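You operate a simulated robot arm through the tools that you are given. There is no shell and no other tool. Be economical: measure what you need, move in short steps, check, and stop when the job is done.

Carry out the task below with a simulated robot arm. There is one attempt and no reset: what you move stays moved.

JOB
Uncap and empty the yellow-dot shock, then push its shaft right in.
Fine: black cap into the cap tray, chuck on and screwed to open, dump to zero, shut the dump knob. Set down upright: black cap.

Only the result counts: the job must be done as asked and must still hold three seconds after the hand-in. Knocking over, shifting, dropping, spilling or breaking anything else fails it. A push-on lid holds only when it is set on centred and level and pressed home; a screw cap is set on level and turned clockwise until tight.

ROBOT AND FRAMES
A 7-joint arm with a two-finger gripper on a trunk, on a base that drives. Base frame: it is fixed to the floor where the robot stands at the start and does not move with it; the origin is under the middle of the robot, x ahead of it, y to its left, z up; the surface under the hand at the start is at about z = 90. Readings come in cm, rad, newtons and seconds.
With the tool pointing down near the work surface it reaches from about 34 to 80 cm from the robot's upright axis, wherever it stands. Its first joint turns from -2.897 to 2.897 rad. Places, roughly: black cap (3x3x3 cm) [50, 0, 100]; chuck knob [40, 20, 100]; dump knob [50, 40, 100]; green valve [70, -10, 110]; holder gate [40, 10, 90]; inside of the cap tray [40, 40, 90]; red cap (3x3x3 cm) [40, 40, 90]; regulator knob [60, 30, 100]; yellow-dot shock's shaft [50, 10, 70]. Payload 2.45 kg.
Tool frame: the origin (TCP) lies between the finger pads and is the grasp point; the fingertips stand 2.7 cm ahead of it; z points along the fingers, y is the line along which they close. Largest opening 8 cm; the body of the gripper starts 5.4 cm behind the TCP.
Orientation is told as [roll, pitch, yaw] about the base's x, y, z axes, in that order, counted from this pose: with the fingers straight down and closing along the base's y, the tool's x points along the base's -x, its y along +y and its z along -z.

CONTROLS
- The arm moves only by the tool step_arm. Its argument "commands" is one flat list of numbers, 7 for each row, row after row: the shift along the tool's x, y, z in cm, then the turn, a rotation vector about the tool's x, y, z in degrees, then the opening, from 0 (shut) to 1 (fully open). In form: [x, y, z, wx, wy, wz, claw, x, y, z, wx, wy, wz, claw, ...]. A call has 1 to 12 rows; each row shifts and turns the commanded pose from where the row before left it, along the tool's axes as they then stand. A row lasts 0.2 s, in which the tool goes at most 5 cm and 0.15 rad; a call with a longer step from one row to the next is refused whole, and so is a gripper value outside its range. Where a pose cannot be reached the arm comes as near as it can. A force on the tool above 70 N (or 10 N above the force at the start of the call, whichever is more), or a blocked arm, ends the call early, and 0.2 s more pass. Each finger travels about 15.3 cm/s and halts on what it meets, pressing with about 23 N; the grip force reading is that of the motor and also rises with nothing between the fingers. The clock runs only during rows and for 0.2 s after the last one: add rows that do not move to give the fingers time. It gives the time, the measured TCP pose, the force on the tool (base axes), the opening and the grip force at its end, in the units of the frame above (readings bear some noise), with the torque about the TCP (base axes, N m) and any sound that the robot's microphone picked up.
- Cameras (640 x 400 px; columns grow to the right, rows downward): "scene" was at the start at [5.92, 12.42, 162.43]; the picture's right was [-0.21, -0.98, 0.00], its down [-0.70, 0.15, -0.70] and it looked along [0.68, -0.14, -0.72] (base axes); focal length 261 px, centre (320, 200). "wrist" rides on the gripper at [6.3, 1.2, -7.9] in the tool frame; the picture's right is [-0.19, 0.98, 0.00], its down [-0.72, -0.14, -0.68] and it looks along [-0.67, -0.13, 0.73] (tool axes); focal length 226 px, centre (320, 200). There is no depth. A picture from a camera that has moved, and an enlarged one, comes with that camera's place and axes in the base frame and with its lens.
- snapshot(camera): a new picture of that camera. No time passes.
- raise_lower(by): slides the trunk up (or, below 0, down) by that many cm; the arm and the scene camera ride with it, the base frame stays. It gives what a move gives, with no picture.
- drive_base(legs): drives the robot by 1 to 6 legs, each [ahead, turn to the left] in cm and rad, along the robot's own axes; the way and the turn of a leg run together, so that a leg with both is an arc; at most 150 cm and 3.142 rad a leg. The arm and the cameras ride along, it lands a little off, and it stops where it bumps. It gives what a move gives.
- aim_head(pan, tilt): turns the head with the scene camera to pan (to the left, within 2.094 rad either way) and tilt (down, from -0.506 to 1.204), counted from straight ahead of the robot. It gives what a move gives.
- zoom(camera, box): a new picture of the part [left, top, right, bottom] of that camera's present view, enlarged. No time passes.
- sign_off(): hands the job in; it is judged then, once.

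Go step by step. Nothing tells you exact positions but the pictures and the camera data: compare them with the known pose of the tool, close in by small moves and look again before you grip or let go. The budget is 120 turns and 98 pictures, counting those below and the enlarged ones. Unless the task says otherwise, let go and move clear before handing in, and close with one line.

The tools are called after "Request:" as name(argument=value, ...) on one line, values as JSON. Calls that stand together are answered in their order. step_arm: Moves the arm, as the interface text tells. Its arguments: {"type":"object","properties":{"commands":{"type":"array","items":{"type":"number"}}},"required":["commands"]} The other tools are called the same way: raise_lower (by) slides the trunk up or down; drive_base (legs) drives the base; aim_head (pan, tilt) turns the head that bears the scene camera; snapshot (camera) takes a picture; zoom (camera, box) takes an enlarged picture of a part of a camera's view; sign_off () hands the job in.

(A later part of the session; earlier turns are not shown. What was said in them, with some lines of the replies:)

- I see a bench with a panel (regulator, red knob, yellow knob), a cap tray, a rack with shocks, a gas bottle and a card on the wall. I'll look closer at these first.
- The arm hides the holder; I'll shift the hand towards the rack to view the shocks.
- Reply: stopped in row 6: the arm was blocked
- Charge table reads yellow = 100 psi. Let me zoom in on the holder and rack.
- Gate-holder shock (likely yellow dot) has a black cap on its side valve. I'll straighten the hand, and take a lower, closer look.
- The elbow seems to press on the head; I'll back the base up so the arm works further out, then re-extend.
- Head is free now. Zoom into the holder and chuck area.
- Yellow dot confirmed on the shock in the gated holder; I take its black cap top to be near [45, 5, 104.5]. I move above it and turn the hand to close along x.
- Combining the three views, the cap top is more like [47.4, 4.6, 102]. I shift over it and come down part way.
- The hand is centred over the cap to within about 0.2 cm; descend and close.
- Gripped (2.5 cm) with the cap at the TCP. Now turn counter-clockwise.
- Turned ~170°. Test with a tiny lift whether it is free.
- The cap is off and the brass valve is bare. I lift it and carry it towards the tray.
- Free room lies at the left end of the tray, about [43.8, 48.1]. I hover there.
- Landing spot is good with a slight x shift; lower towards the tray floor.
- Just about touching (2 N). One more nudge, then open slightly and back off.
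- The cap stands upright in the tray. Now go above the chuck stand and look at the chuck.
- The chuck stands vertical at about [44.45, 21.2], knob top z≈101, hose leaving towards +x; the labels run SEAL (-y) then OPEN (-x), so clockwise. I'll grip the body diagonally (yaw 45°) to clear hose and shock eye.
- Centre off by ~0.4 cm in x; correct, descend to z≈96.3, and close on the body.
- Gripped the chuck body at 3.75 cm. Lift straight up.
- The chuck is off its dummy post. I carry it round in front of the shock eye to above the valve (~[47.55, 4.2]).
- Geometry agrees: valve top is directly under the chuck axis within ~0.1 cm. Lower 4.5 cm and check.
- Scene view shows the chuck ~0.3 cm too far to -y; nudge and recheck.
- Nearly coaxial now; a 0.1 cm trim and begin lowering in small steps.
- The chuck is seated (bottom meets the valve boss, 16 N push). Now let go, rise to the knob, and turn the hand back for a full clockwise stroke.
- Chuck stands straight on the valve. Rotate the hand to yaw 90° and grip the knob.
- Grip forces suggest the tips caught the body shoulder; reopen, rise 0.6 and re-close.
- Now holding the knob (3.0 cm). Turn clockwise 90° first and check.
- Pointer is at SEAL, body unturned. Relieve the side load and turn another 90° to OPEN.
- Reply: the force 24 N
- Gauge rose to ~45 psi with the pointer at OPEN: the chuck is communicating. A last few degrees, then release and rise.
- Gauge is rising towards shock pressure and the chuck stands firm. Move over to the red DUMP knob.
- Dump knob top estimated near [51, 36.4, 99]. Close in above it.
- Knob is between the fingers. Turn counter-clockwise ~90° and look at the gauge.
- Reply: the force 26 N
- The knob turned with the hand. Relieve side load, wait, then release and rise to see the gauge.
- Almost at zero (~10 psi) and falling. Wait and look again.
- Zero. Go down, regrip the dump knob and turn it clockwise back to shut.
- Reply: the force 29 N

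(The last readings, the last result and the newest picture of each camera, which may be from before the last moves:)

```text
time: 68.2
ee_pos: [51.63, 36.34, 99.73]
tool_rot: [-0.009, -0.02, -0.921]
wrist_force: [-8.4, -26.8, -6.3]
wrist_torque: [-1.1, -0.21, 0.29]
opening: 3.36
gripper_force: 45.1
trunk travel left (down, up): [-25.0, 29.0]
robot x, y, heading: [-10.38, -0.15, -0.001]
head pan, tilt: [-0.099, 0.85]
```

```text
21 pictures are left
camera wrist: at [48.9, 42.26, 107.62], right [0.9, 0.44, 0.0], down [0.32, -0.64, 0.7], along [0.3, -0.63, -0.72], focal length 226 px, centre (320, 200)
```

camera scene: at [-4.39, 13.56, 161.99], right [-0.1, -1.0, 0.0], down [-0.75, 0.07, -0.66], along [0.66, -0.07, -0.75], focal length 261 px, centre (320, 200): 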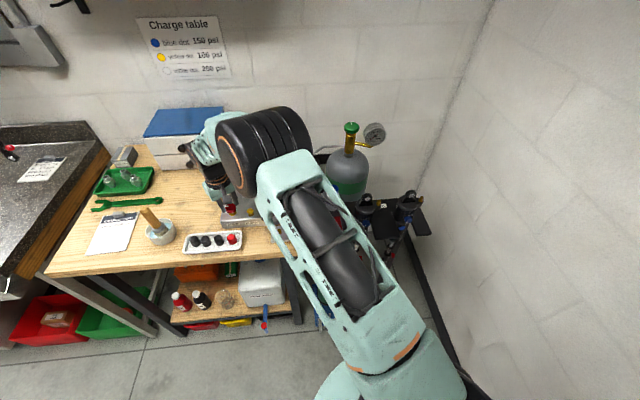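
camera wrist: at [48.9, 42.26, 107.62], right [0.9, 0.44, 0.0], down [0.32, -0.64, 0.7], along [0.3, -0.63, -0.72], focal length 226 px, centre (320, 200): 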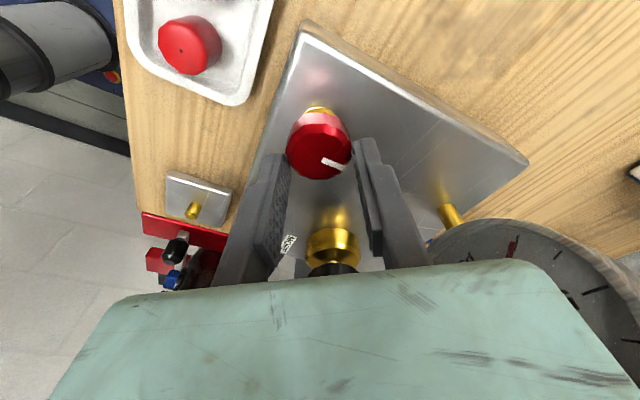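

The stop was felt (torque 0.29) — dump shut. Release, rise, and check the knob and gauge.

Request:
step_arm(commands=[0, 0, 0, 0, 0, 0, 0.7, 0, 0, 0, 0, 0, 0, 0.7, 0, 0, -3, 0, 0, 0, 0.7, 0, 0, -4, 0, 0, 0, 0.7, 0, 0, -4, 0, 0, 0, 0.7, 0, 0, -3, 0, 0, 0, 0.7])

Request:
drive_base(legs=[[-20, 0]])

Request:
snapshot(camera="scene")

```text
time: 69.6
ee_pos: [51.7, 36.71, 114.04]
tool_rot: [-0.008, -0.018, -0.918]
wrist_force: [-0.2, 0.0, 0.0]
wrist_torque: [-0.04, 0.02, 0.0]
opening: 5.6
gripper_force: 0.1
trunk travel left (down, up): [-25.0, 29.0]
robot x, y, heading: [-10.76, -0.07, 0.0]
head pan, tilt: [-0.099, 0.85]
```

```text
time: 71.2
ee_pos: [31.56, 36.86, 114.05]
tool_rot: [-0.006, -0.017, -0.916]
wrist_force: [-0.3, -0.7, 0.5]
wrist_torque: [0.04, -0.05, -0.03]
opening: 5.62
gripper_force: 0.0
trunk travel left (down, up): [-25.0, 29.0]
robot x, y, heading: [-30.7, 0.04, -0.0]
head pan, tilt: [-0.099, 0.85]
```

```text
20 pictures are left
camera scene: at [-24.58, 13.19, 162.02], right [-0.1, -0.99, 0.0], down [-0.75, 0.08, -0.66], along [0.66, -0.07, -0.75], focal length 261 px, centre (320, 200)
```

scene: 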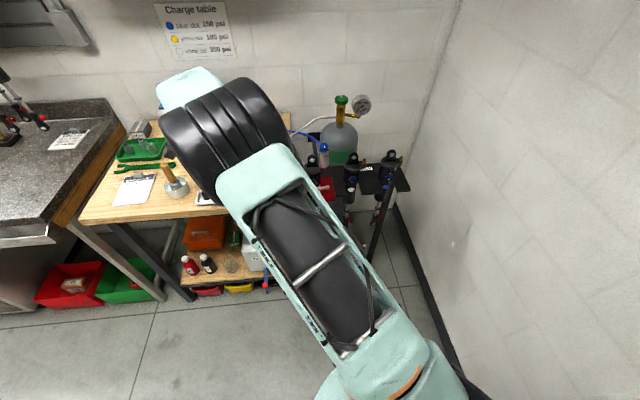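

Turn the hand square and bring it in front of the rack (y≈9).

Request:
step_arm(commands=[0, 0, 0, 0, 0, -7.5, 0.5, 0, 0, 0, 0, 0, -7.5, 0.5, 0, 0, 0, 0, 0, -7.5, 0.5, 0, 0, 0, 0, 0, -7.5, 0.5, 0, 0, 0, 0, 0, -7.5, 0, 0, 0, 0, 0, 0, -7.5, 0, 0, 0, 0, 0, 0, -7.5, 0, 0.5, -4.9, 0, 0, 0, 0, 0, 0.5, -4.9, 0, 0, 0, 0, 0, 0.5, -4.9, 0, 0, 0, 0, 0, 0.5, -4.9, 0, 0, 0, 0, 0, 0.5, -4.9, 0, 0, 0, 0, 0])

Request:
snapshot(camera="scene")

Request:
snapshot(camera="wrist")

```text
time: 73.8
ee_pos: [28.76, 12.23, 114.11]
tool_rot: [-0.018, -0.003, -0.001]
wrist_force: [0.1, -0.6, -0.3]
wrist_torque: [0.02, -0.04, 0.0]
opening: 0.01
gripper_force: 23.2
trunk travel left (down, up): [-25.0, 29.0]
robot x, y, heading: [-30.38, -0.24, -0.002]
head pan, tilt: [-0.099, 0.85]
```

```text
19 pictures are left
camera scene: at [-24.55, 13.12, 162.02], right [-0.1, -0.99, 0.0], down [-0.75, 0.08, -0.66], along [0.66, -0.07, -0.75], focal length 261 px, centre (320, 200)
```

scene: 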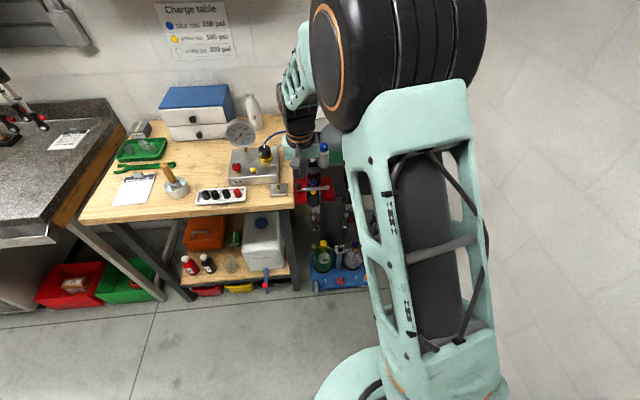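

```text
18 pictures are left
camera wrist: at [22.44, 13.55, 121.93], right [0.19, 0.98, -0.02], down [0.72, -0.13, 0.69], along [0.67, -0.14, -0.73], focal length 226 px, centre (320, 200)
```

wrist: 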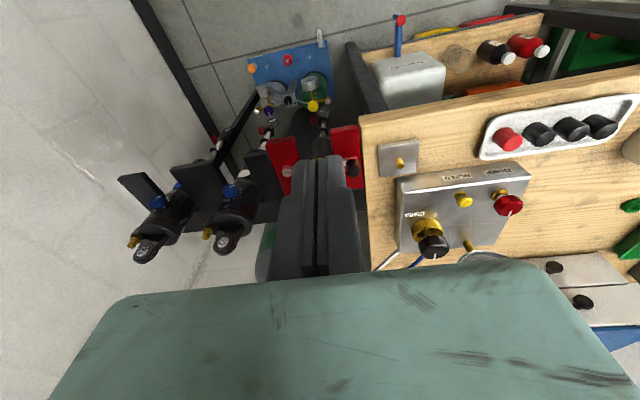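

Clear in front of the rack. Lower the trunk 20 cm, then pitch the hand forward.

Request:
raise_lower(by=-20)

Request:
step_arm(commands=[0, -0.6, 0, 0, -8.2, 0, 0, 0, -0.6, 0, 0, -8.2, 0, 0, 0, -0.6, 0, 0, -8.2, 0, 0, 0, -0.6, 0, 0, -8.2, 0, 0, 0, -0.6, 0, 0, -8.2, 0, 0, 0, 0, 0, 0, -8.2, 0, 0, 0, 0, 0, 0, -8.2, 0, 0, 0, 0, 0, 0, -8.2, 0, 0, 0, 0, 0, 0, -8.2, 0, 0, 0, 0, 0, 0, -8.2, 0, 0, 0, 0, 0, 0, -8, 0, 0])

```text
time: 76.0
ee_pos: [28.68, 12.26, 94.14]
tool_rot: [-0.017, -0.006, 0.0]
wrist_force: [0.6, -0.3, -1.2]
wrist_torque: [0.01, -0.02, 0.01]
opening: 0.01
gripper_force: 23.5
trunk travel left (down, up): [-5.0, 49.0]
robot x, y, heading: [-30.37, -0.31, -0.0]
head pan, tilt: [-0.099, 0.85]
```

```text
time: 78.4
ee_pos: [28.77, 9.28, 94.17]
tool_rot: [-1.901, -1.551, 1.901]
wrist_force: [-0.1, -1.1, 0.0]
wrist_torque: [0.04, 0.02, -0.05]
opening: 0.01
gripper_force: 23.0
trunk travel left (down, up): [-5.0, 49.0]
robot x, y, heading: [-30.55, -0.68, -0.002]
head pan, tilt: [-0.099, 0.85]
```

Hand is horizontal, pointing +x. Lower it to about z = 60 and look forward.

Request:
step_arm(commands=[4.5, 0, 0, 0, 0, 0, 0, 4.5, 0, 0, 0, 0, 0, 0, 4.5, 0, 0, 0, 0, 0, 0, 4.5, 0, 0, 0, 0, 0, 0, 4.5, 0, 0, 0, 0, 0, 0, 4.5, 0, 0, 0, 0, 0, 0, 4.5, 0, 0, 0, 0, 0, 0, 4.5, 0, 0, 0, 0, 0, 0])

Request:
snapshot(camera="wrist")

Request:
snapshot(camera="scene")

```text
time: 80.2
ee_pos: [28.8, 8.58, 58.11]
tool_rot: [-1.883, -1.552, 1.883]
wrist_force: [0.5, 1.4, 0.0]
wrist_torque: [-0.02, -0.01, 0.0]
opening: 0.04
gripper_force: 23.0
trunk travel left (down, up): [-5.0, 49.0]
robot x, y, heading: [-30.07, -0.03, -0.004]
head pan, tilt: [-0.099, 0.85]
```

```text
17 pictures are left
camera wrist: at [21.06, 9.63, 51.68], right [0.0, 0.98, 0.18], down [-0.69, -0.13, 0.72], along [0.73, -0.12, 0.68], focal length 226 px, centre (320, 200)
```

wrist: 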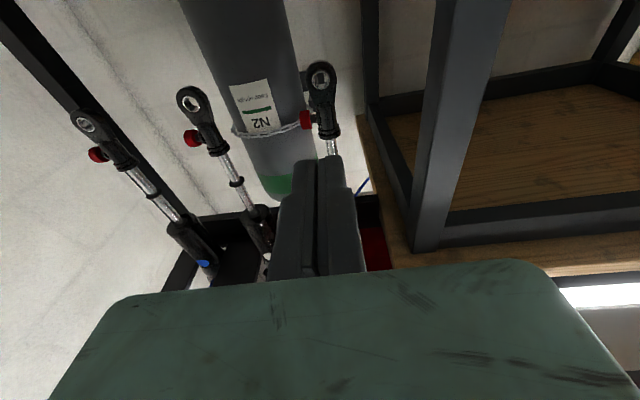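

```text
16 pictures are left
camera scene: at [-24.56, 13.19, 142.01], right [-0.1, -0.99, 0.0], down [-0.75, 0.08, -0.66], along [0.66, -0.07, -0.75], focal length 261 px, centre (320, 200)
```

scene: 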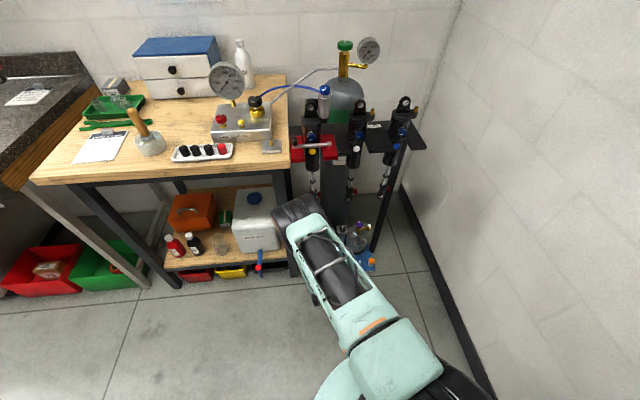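

The rod eye is at about [47.3, 8.5, 58.5], its bottom near z = 57. I drop to z≈55 and slide the closed fingers beneath it.

Request:
step_arm(commands=[3.3, 0, 0, 0, 0, 0, 0, 0, 0, 4.4, 0, 0, 0, 0, 0, 0, 4.4, 0, 0, 0, 0, 0, 0, 4.4, 0, 0, 0, 0, 0, 0, 4.3, 0, 0, 0, 0])

Request:
snapshot(camera="wrist")

Request:
zoom(camera="scene", box=[260, 120, 388, 240])

```text
time: 81.4
ee_pos: [46.19, 8.61, 54.59]
tool_rot: [-1.767, -1.553, 1.767]
wrist_force: [-0.1, 0.4, -0.5]
wrist_torque: [0.02, 0.0, -0.01]
opening: 0.0
gripper_force: 23.3
trunk travel left (down, up): [-5.0, 49.0]
robot x, y, heading: [-30.35, -0.04, -0.002]
head pan, tilt: [-0.099, 0.85]
```

```text
15 pictures are left
camera wrist: at [38.41, 9.55, 48.29], right [0.0, 0.98, 0.18], down [-0.68, -0.13, 0.72], along [0.73, -0.12, 0.67], focal length 226 px, centre (320, 200)
```

wrist: 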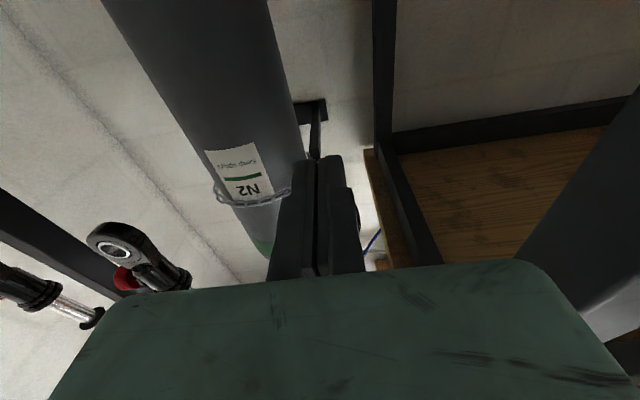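

```text
3.33 times, centred on (324, 180) of scene
camera zoom: at [-24.55, 13.2, 142.01], right [-0.1, -0.99, 0.0], down [-0.75, 0.08, -0.66], along [0.66, -0.07, -0.75], focal length 870 px, centre (307, 267)
```

zoom: 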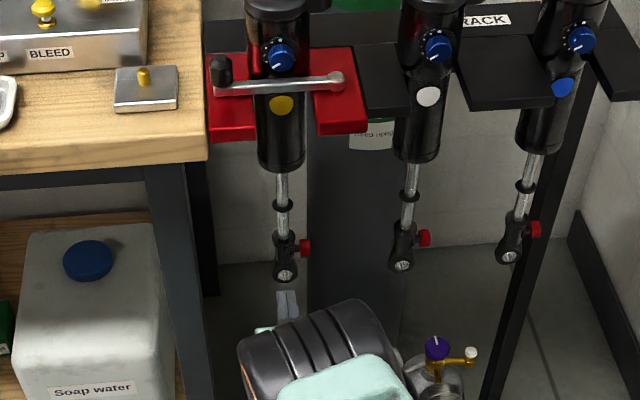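

Fingers are under the rod eye. Reach 0.8 cm further and push up slowly.

Request:
step_arm(commands=[0, 0, 0.8, 0, 0, 0, 0, -0.8, 0, 0, 0, 0, 0, 0, -0.8, 0, 0, 0, 0, 0, 0, -0.8, 0, 0, 0, 0, 0, 0, -0.8, 0, 0, 0, 0, 0, 0, 0, 0, 0, 0, 0, 0, 0])

Request:
zoom(camera="scene", box=[260, 120, 388, 240])

```text
time: 82.8
ee_pos: [47.32, 8.73, 58.15]
tool_rot: [-1.849, -1.552, 1.85]
wrist_force: [-5.8, -0.4, -17.3]
wrist_torque: [0.03, -0.01, -0.02]
opening: 0.01
gripper_force: 22.8
trunk travel left (down, up): [-5.0, 49.0]
robot x, y, heading: [-30.37, -0.15, -0.0]
head pan, tilt: [-0.099, 0.85]
```

```text
3.33 times, centred on (324, 180) of scene
camera zoom: at [-24.41, 13.2, 142.01], right [-0.1, -0.99, 0.0], down [-0.75, 0.08, -0.66], along [0.66, -0.07, -0.75], focal length 870 px, centre (307, 267)
```

zoom: 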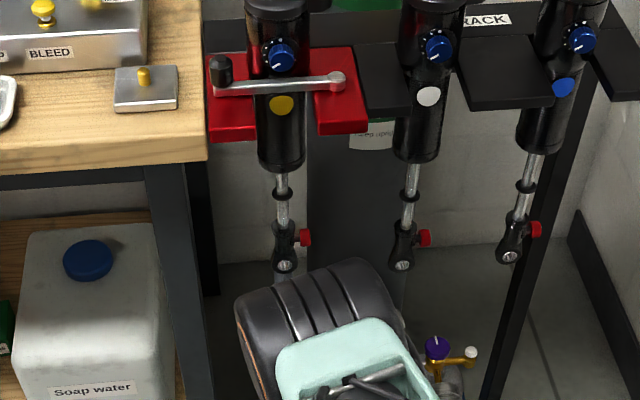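

The shaft is sliding in at ~17 N. Continue up.

Request:
step_arm(commands=[-0.8, 0, 0, 0, 0, 0, 0, -0.8, 0, 0, 0, 0, 0, 0, -0.8, 0, 0, 0, 0, 0, 0, -0.8, 0, 0, 0, 0, 0, 0, -0.8, 0, 0, 0, 0, 0, 0, 0, 0, 0, 0, 0, 0, 0])

Request:
zoom(camera="scene", box=[260, 120, 388, 240])

```text
time: 84.2
ee_pos: [47.26, 8.66, 62.38]
tool_rot: [-1.964, -1.552, 1.963]
wrist_force: [-2.9, 0.3, -12.1]
wrist_torque: [-0.01, 0.01, -0.02]
opening: 0.02
gripper_force: 23.3
trunk travel left (down, up): [-5.0, 49.0]
robot x, y, heading: [-30.31, -0.01, 0.002]
head pan, tilt: [-0.099, 0.85]
```

```text
3.33 times, centred on (324, 180) of scene
camera zoom: at [-24.45, 13.2, 142.03], right [-0.1, -0.99, 0.0], down [-0.75, 0.08, -0.66], along [0.66, -0.07, -0.75], focal length 870 px, centre (307, 267)
```

zoom: 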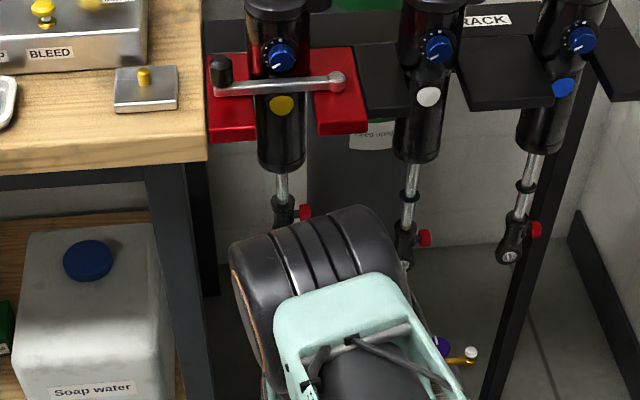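

Request:
step_arm(commands=[-0.8, 0, 0, 0, 0, 0, 0, -0.8, 0, 0, 0, 0, 0, 0, -0.8, 0, 0, 0, 0, 0, 0, -0.6, 0, 0, 0, 0, 0, 0, -0.6, 0, 0, 0, 0, 0, 0, 0, 0, 0, 0, 0, 0, 0])

Request:
zoom(camera="scene", box=[260, 120, 388, 240])

```text
time: 85.6
ee_pos: [47.45, 8.87, 65.78]
tool_rot: [-2.025, -1.551, 2.027]
wrist_force: [-3.2, -2.6, -11.0]
wrist_torque: [0.05, -0.03, 0.0]
opening: 0.01
gripper_force: 22.5
trunk travel left (down, up): [-5.0, 49.0]
robot x, y, heading: [-29.93, 0.03, -0.003]
head pan, tilt: [-0.099, 0.85]
```

```text
3.33 times, centred on (324, 180) of scene
camera zoom: at [-24.45, 13.17, 142.02], right [-0.1, -0.99, 0.0], down [-0.75, 0.08, -0.66], along [0.66, -0.07, -0.75], focal length 870 px, centre (307, 267)
```

zoom: 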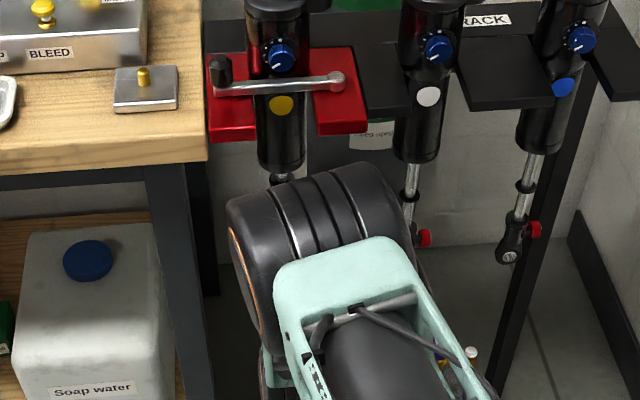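

Still moving at ~11 N; keep on until it stops.

Request:
step_arm(commands=[-0.6, 0, 0, 0, 0, 0, 0, -0.6, 0, 0, 0, 0, 0, 0, -0.5, 0, 0, 0, 0, 0, 0, 0, 0, 0, 0, 0, 0, 0])

Request:
snapshot(camera="wrist")

```text
time: 86.6
ee_pos: [47.35, 8.86, 67.44]
tool_rot: [-1.958, -1.553, 1.959]
wrist_force: [-0.6, 2.4, -11.2]
wrist_torque: [0.02, 0.05, 0.09]
opening: 0.0
gripper_force: 23.1
trunk travel left (down, up): [-5.0, 49.0]
robot x, y, heading: [-30.22, 0.07, -0.001]
head pan, tilt: [-0.099, 0.85]
```

```text
10 pictures are left
camera wrist: at [39.55, 9.9, 61.07], right [0.0, 0.98, 0.18], down [-0.69, -0.13, 0.72], along [0.73, -0.12, 0.68], focal length 226 px, centre (320, 200)
```

wrist: 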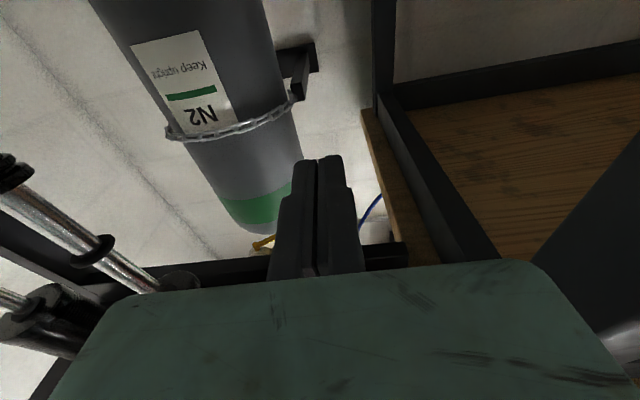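

Request:
step_arm(commands=[-0.4, 0, 0, 0, 0, 0, 0, -0.4, 0, 0, 0, 0, 0, 0, -0.4, 0, 0, 0, 0, 0, 0, 0, 0, 0, 0, 0, 0, 0])

```text
time: 87.6
ee_pos: [47.24, 8.8, 68.57]
tool_rot: [-1.876, -1.551, 1.876]
wrist_force: [1.0, -3.3, -10.4]
wrist_torque: [0.06, 0.04, 0.03]
opening: 0.0
gripper_force: 22.7
trunk travel left (down, up): [-5.0, 49.0]
robot x, y, heading: [-30.05, -0.07, -0.004]
head pan, tilt: [-0.099, 0.85]
```

Request:
step_arm(commands=[-0.4, 0, 0, 0, 0, 0, 0, -0.4, 0, 0, 0, 0, 0, 0, -0.4, 0, 0, 0, 0, 0, 0, 0, 0, 0, 0, 0, 0, 0])

Request:
zoom(camera="scene", box=[260, 60, 388, 200])

```text
time: 88.6
ee_pos: [47.13, 8.78, 68.84]
tool_rot: [-0.936, -1.547, 0.938]
wrist_force: [2.7, 0.7, -50.6]
wrist_torque: [0.11, 0.17, -0.36]
opening: 0.0
gripper_force: 23.2
trunk travel left (down, up): [-5.0, 49.0]
robot x, y, heading: [-30.58, -0.16, -0.001]
head pan, tilt: [-0.099, 0.85]
```

```text
2.86 times, centred on (324, 130) of scene
camera zoom: at [-24.04, 13.23, 141.95], right [-0.1, -0.99, 0.0], down [-0.75, 0.08, -0.66], along [0.65, -0.07, -0.75], focal length 745 px, centre (309, 400)
```

zoom: 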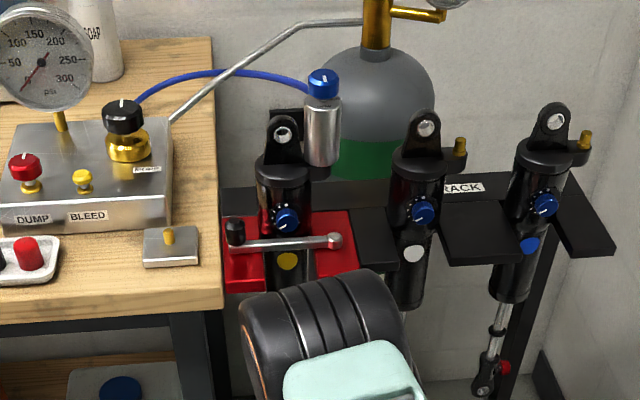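

Hit the stop (50 N, z no longer rising), gauge at zero. Ease down and check that the shaft stays in.

Request:
step_arm(commands=[1, 0, 0, 0, 0, 0, 0, 1, 0, 0, 0, 0, 0, 0, 2, 0, 0, 0, 0, 0, 0, 3, 0, 0, 0, 0, 0, 0, 4, 0, 0, 0, 0, 0, 0, 0, 0, -4.5, 0, 0, 0, 0, 0, 0, -4.5, 0, 0, 0, 0, 0, 0, -4.5, 0, 0, 0, 0, 0, 0, -4.5, 0, 0, 0, 0])

Request:
zoom(camera="scene", box=[260, 60, 388, 240])

Request:
snapshot(camera="wrist")

```text
time: 90.6
ee_pos: [29.29, 8.6, 58.46]
tool_rot: [-1.855, -1.554, 1.854]
wrist_force: [-0.5, -0.8, 0.6]
wrist_torque: [0.01, 0.01, 0.01]
opening: 0.0
gripper_force: 23.0
trunk travel left (down, up): [-5.0, 49.0]
robot x, y, heading: [-30.57, -0.29, -0.001]
head pan, tilt: [-0.099, 0.85]
```

```text
2.22 times, centred on (324, 150) of scene
camera zoom: at [-24.51, 13.17, 142.01], right [-0.1, -0.99, 0.0], down [-0.75, 0.08, -0.66], along [0.66, -0.07, -0.75], focal length 580 px, centre (311, 311)
```

zoom: 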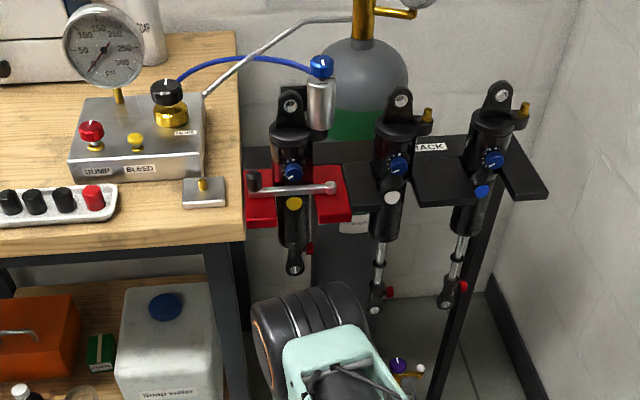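

```text
7 pictures are left
camera wrist: at [21.41, 9.64, 52.0], right [0.0, 0.98, 0.18], down [-0.69, -0.13, 0.72], along [0.73, -0.12, 0.67], focal length 226 px, centre (320, 200)
```

wrist: 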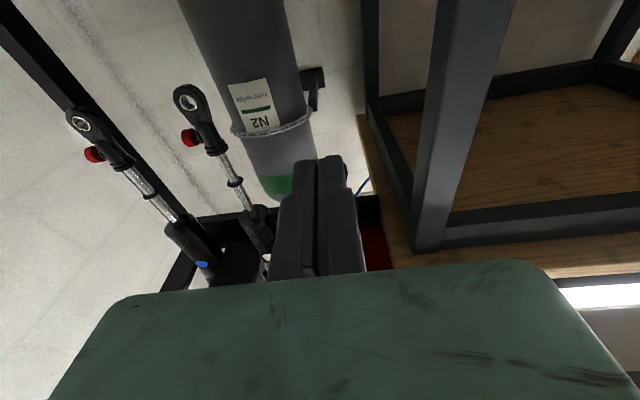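

The shaft stayed fully in. I wait a bit and take one last look at the shaft, gauge and tray.

Request:
step_arm(commands=[0, 0, 0, 0, 0, 0, 0, 0, 0, 0, 0, 0, 0, 0, 0, 0, 0, 0, 0, 0, 0, 0, 0, 0, 0, 0, 0, 0, 0, 0, 0, 0, 0, 0, 0, 0, 0, 0, 0, 0, 0, 0, 0, 0, 0, 0, 0, 0, 0, 0, 0, 0, 0, 0, 0, 0, 0, 0, 0, 0, 0, 0, 0, 0, 0, 0, 0, 0, 0, 0, 0, 0, 0, 0, 0, 0, 0, 0, 0, 0, 0, 0, 0, 0])

Request:
zoom(camera="scene", box=[160, 50, 352, 200])

Request:
zoom(camera="scene", box=[206, 60, 254, 100])

```text
time: 93.2
ee_pos: [29.33, 8.6, 58.44]
tool_rot: [-1.81, -1.552, 1.813]
wrist_force: [0.2, -0.7, 1.0]
wrist_torque: [0.01, -0.03, 0.0]
opening: 0.0
gripper_force: 23.3
trunk travel left (down, up): [-5.0, 49.0]
robot x, y, heading: [-30.63, -0.17, -0.001]
head pan, tilt: [-0.099, 0.85]
```

```text
2.67 times, centred on (256, 125) of scene
camera zoom: at [-24.53, 13.18, 142.01], right [-0.1, -0.99, 0.0], down [-0.75, 0.08, -0.66], along [0.66, -0.07, -0.75], focal length 696 px, centre (491, 400)
```

zoom: 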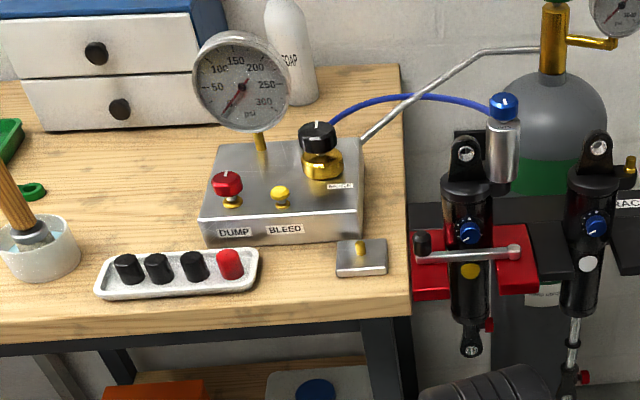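

```text
10.00 times, centred on (230, 80) of scene
camera zoom: at [-24.53, 13.18, 142.01], right [-0.1, -0.99, 0.0], down [-0.75, 0.08, -0.66], along [0.66, -0.07, -0.75], focal length 2609 px, centre (1220, 1400)
```

zoom: 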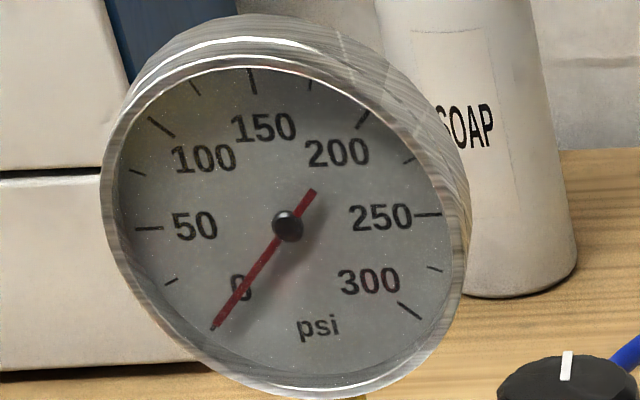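

Everything checks out: gauge at 0, dump knob shut, chuck on and open, black cap upright in the tray, shaft fully in, and the hand clear. Handing in.

Request:
sign_off()

```text
The job is handed in.
```

The yellow-dot shock is uncapped and dumped to 0 psi. Its shaft is pushed in to the stop and stayed in, the dump knob is shut, the chuck is still on and open, and the black cap stands upright in the cap tray.
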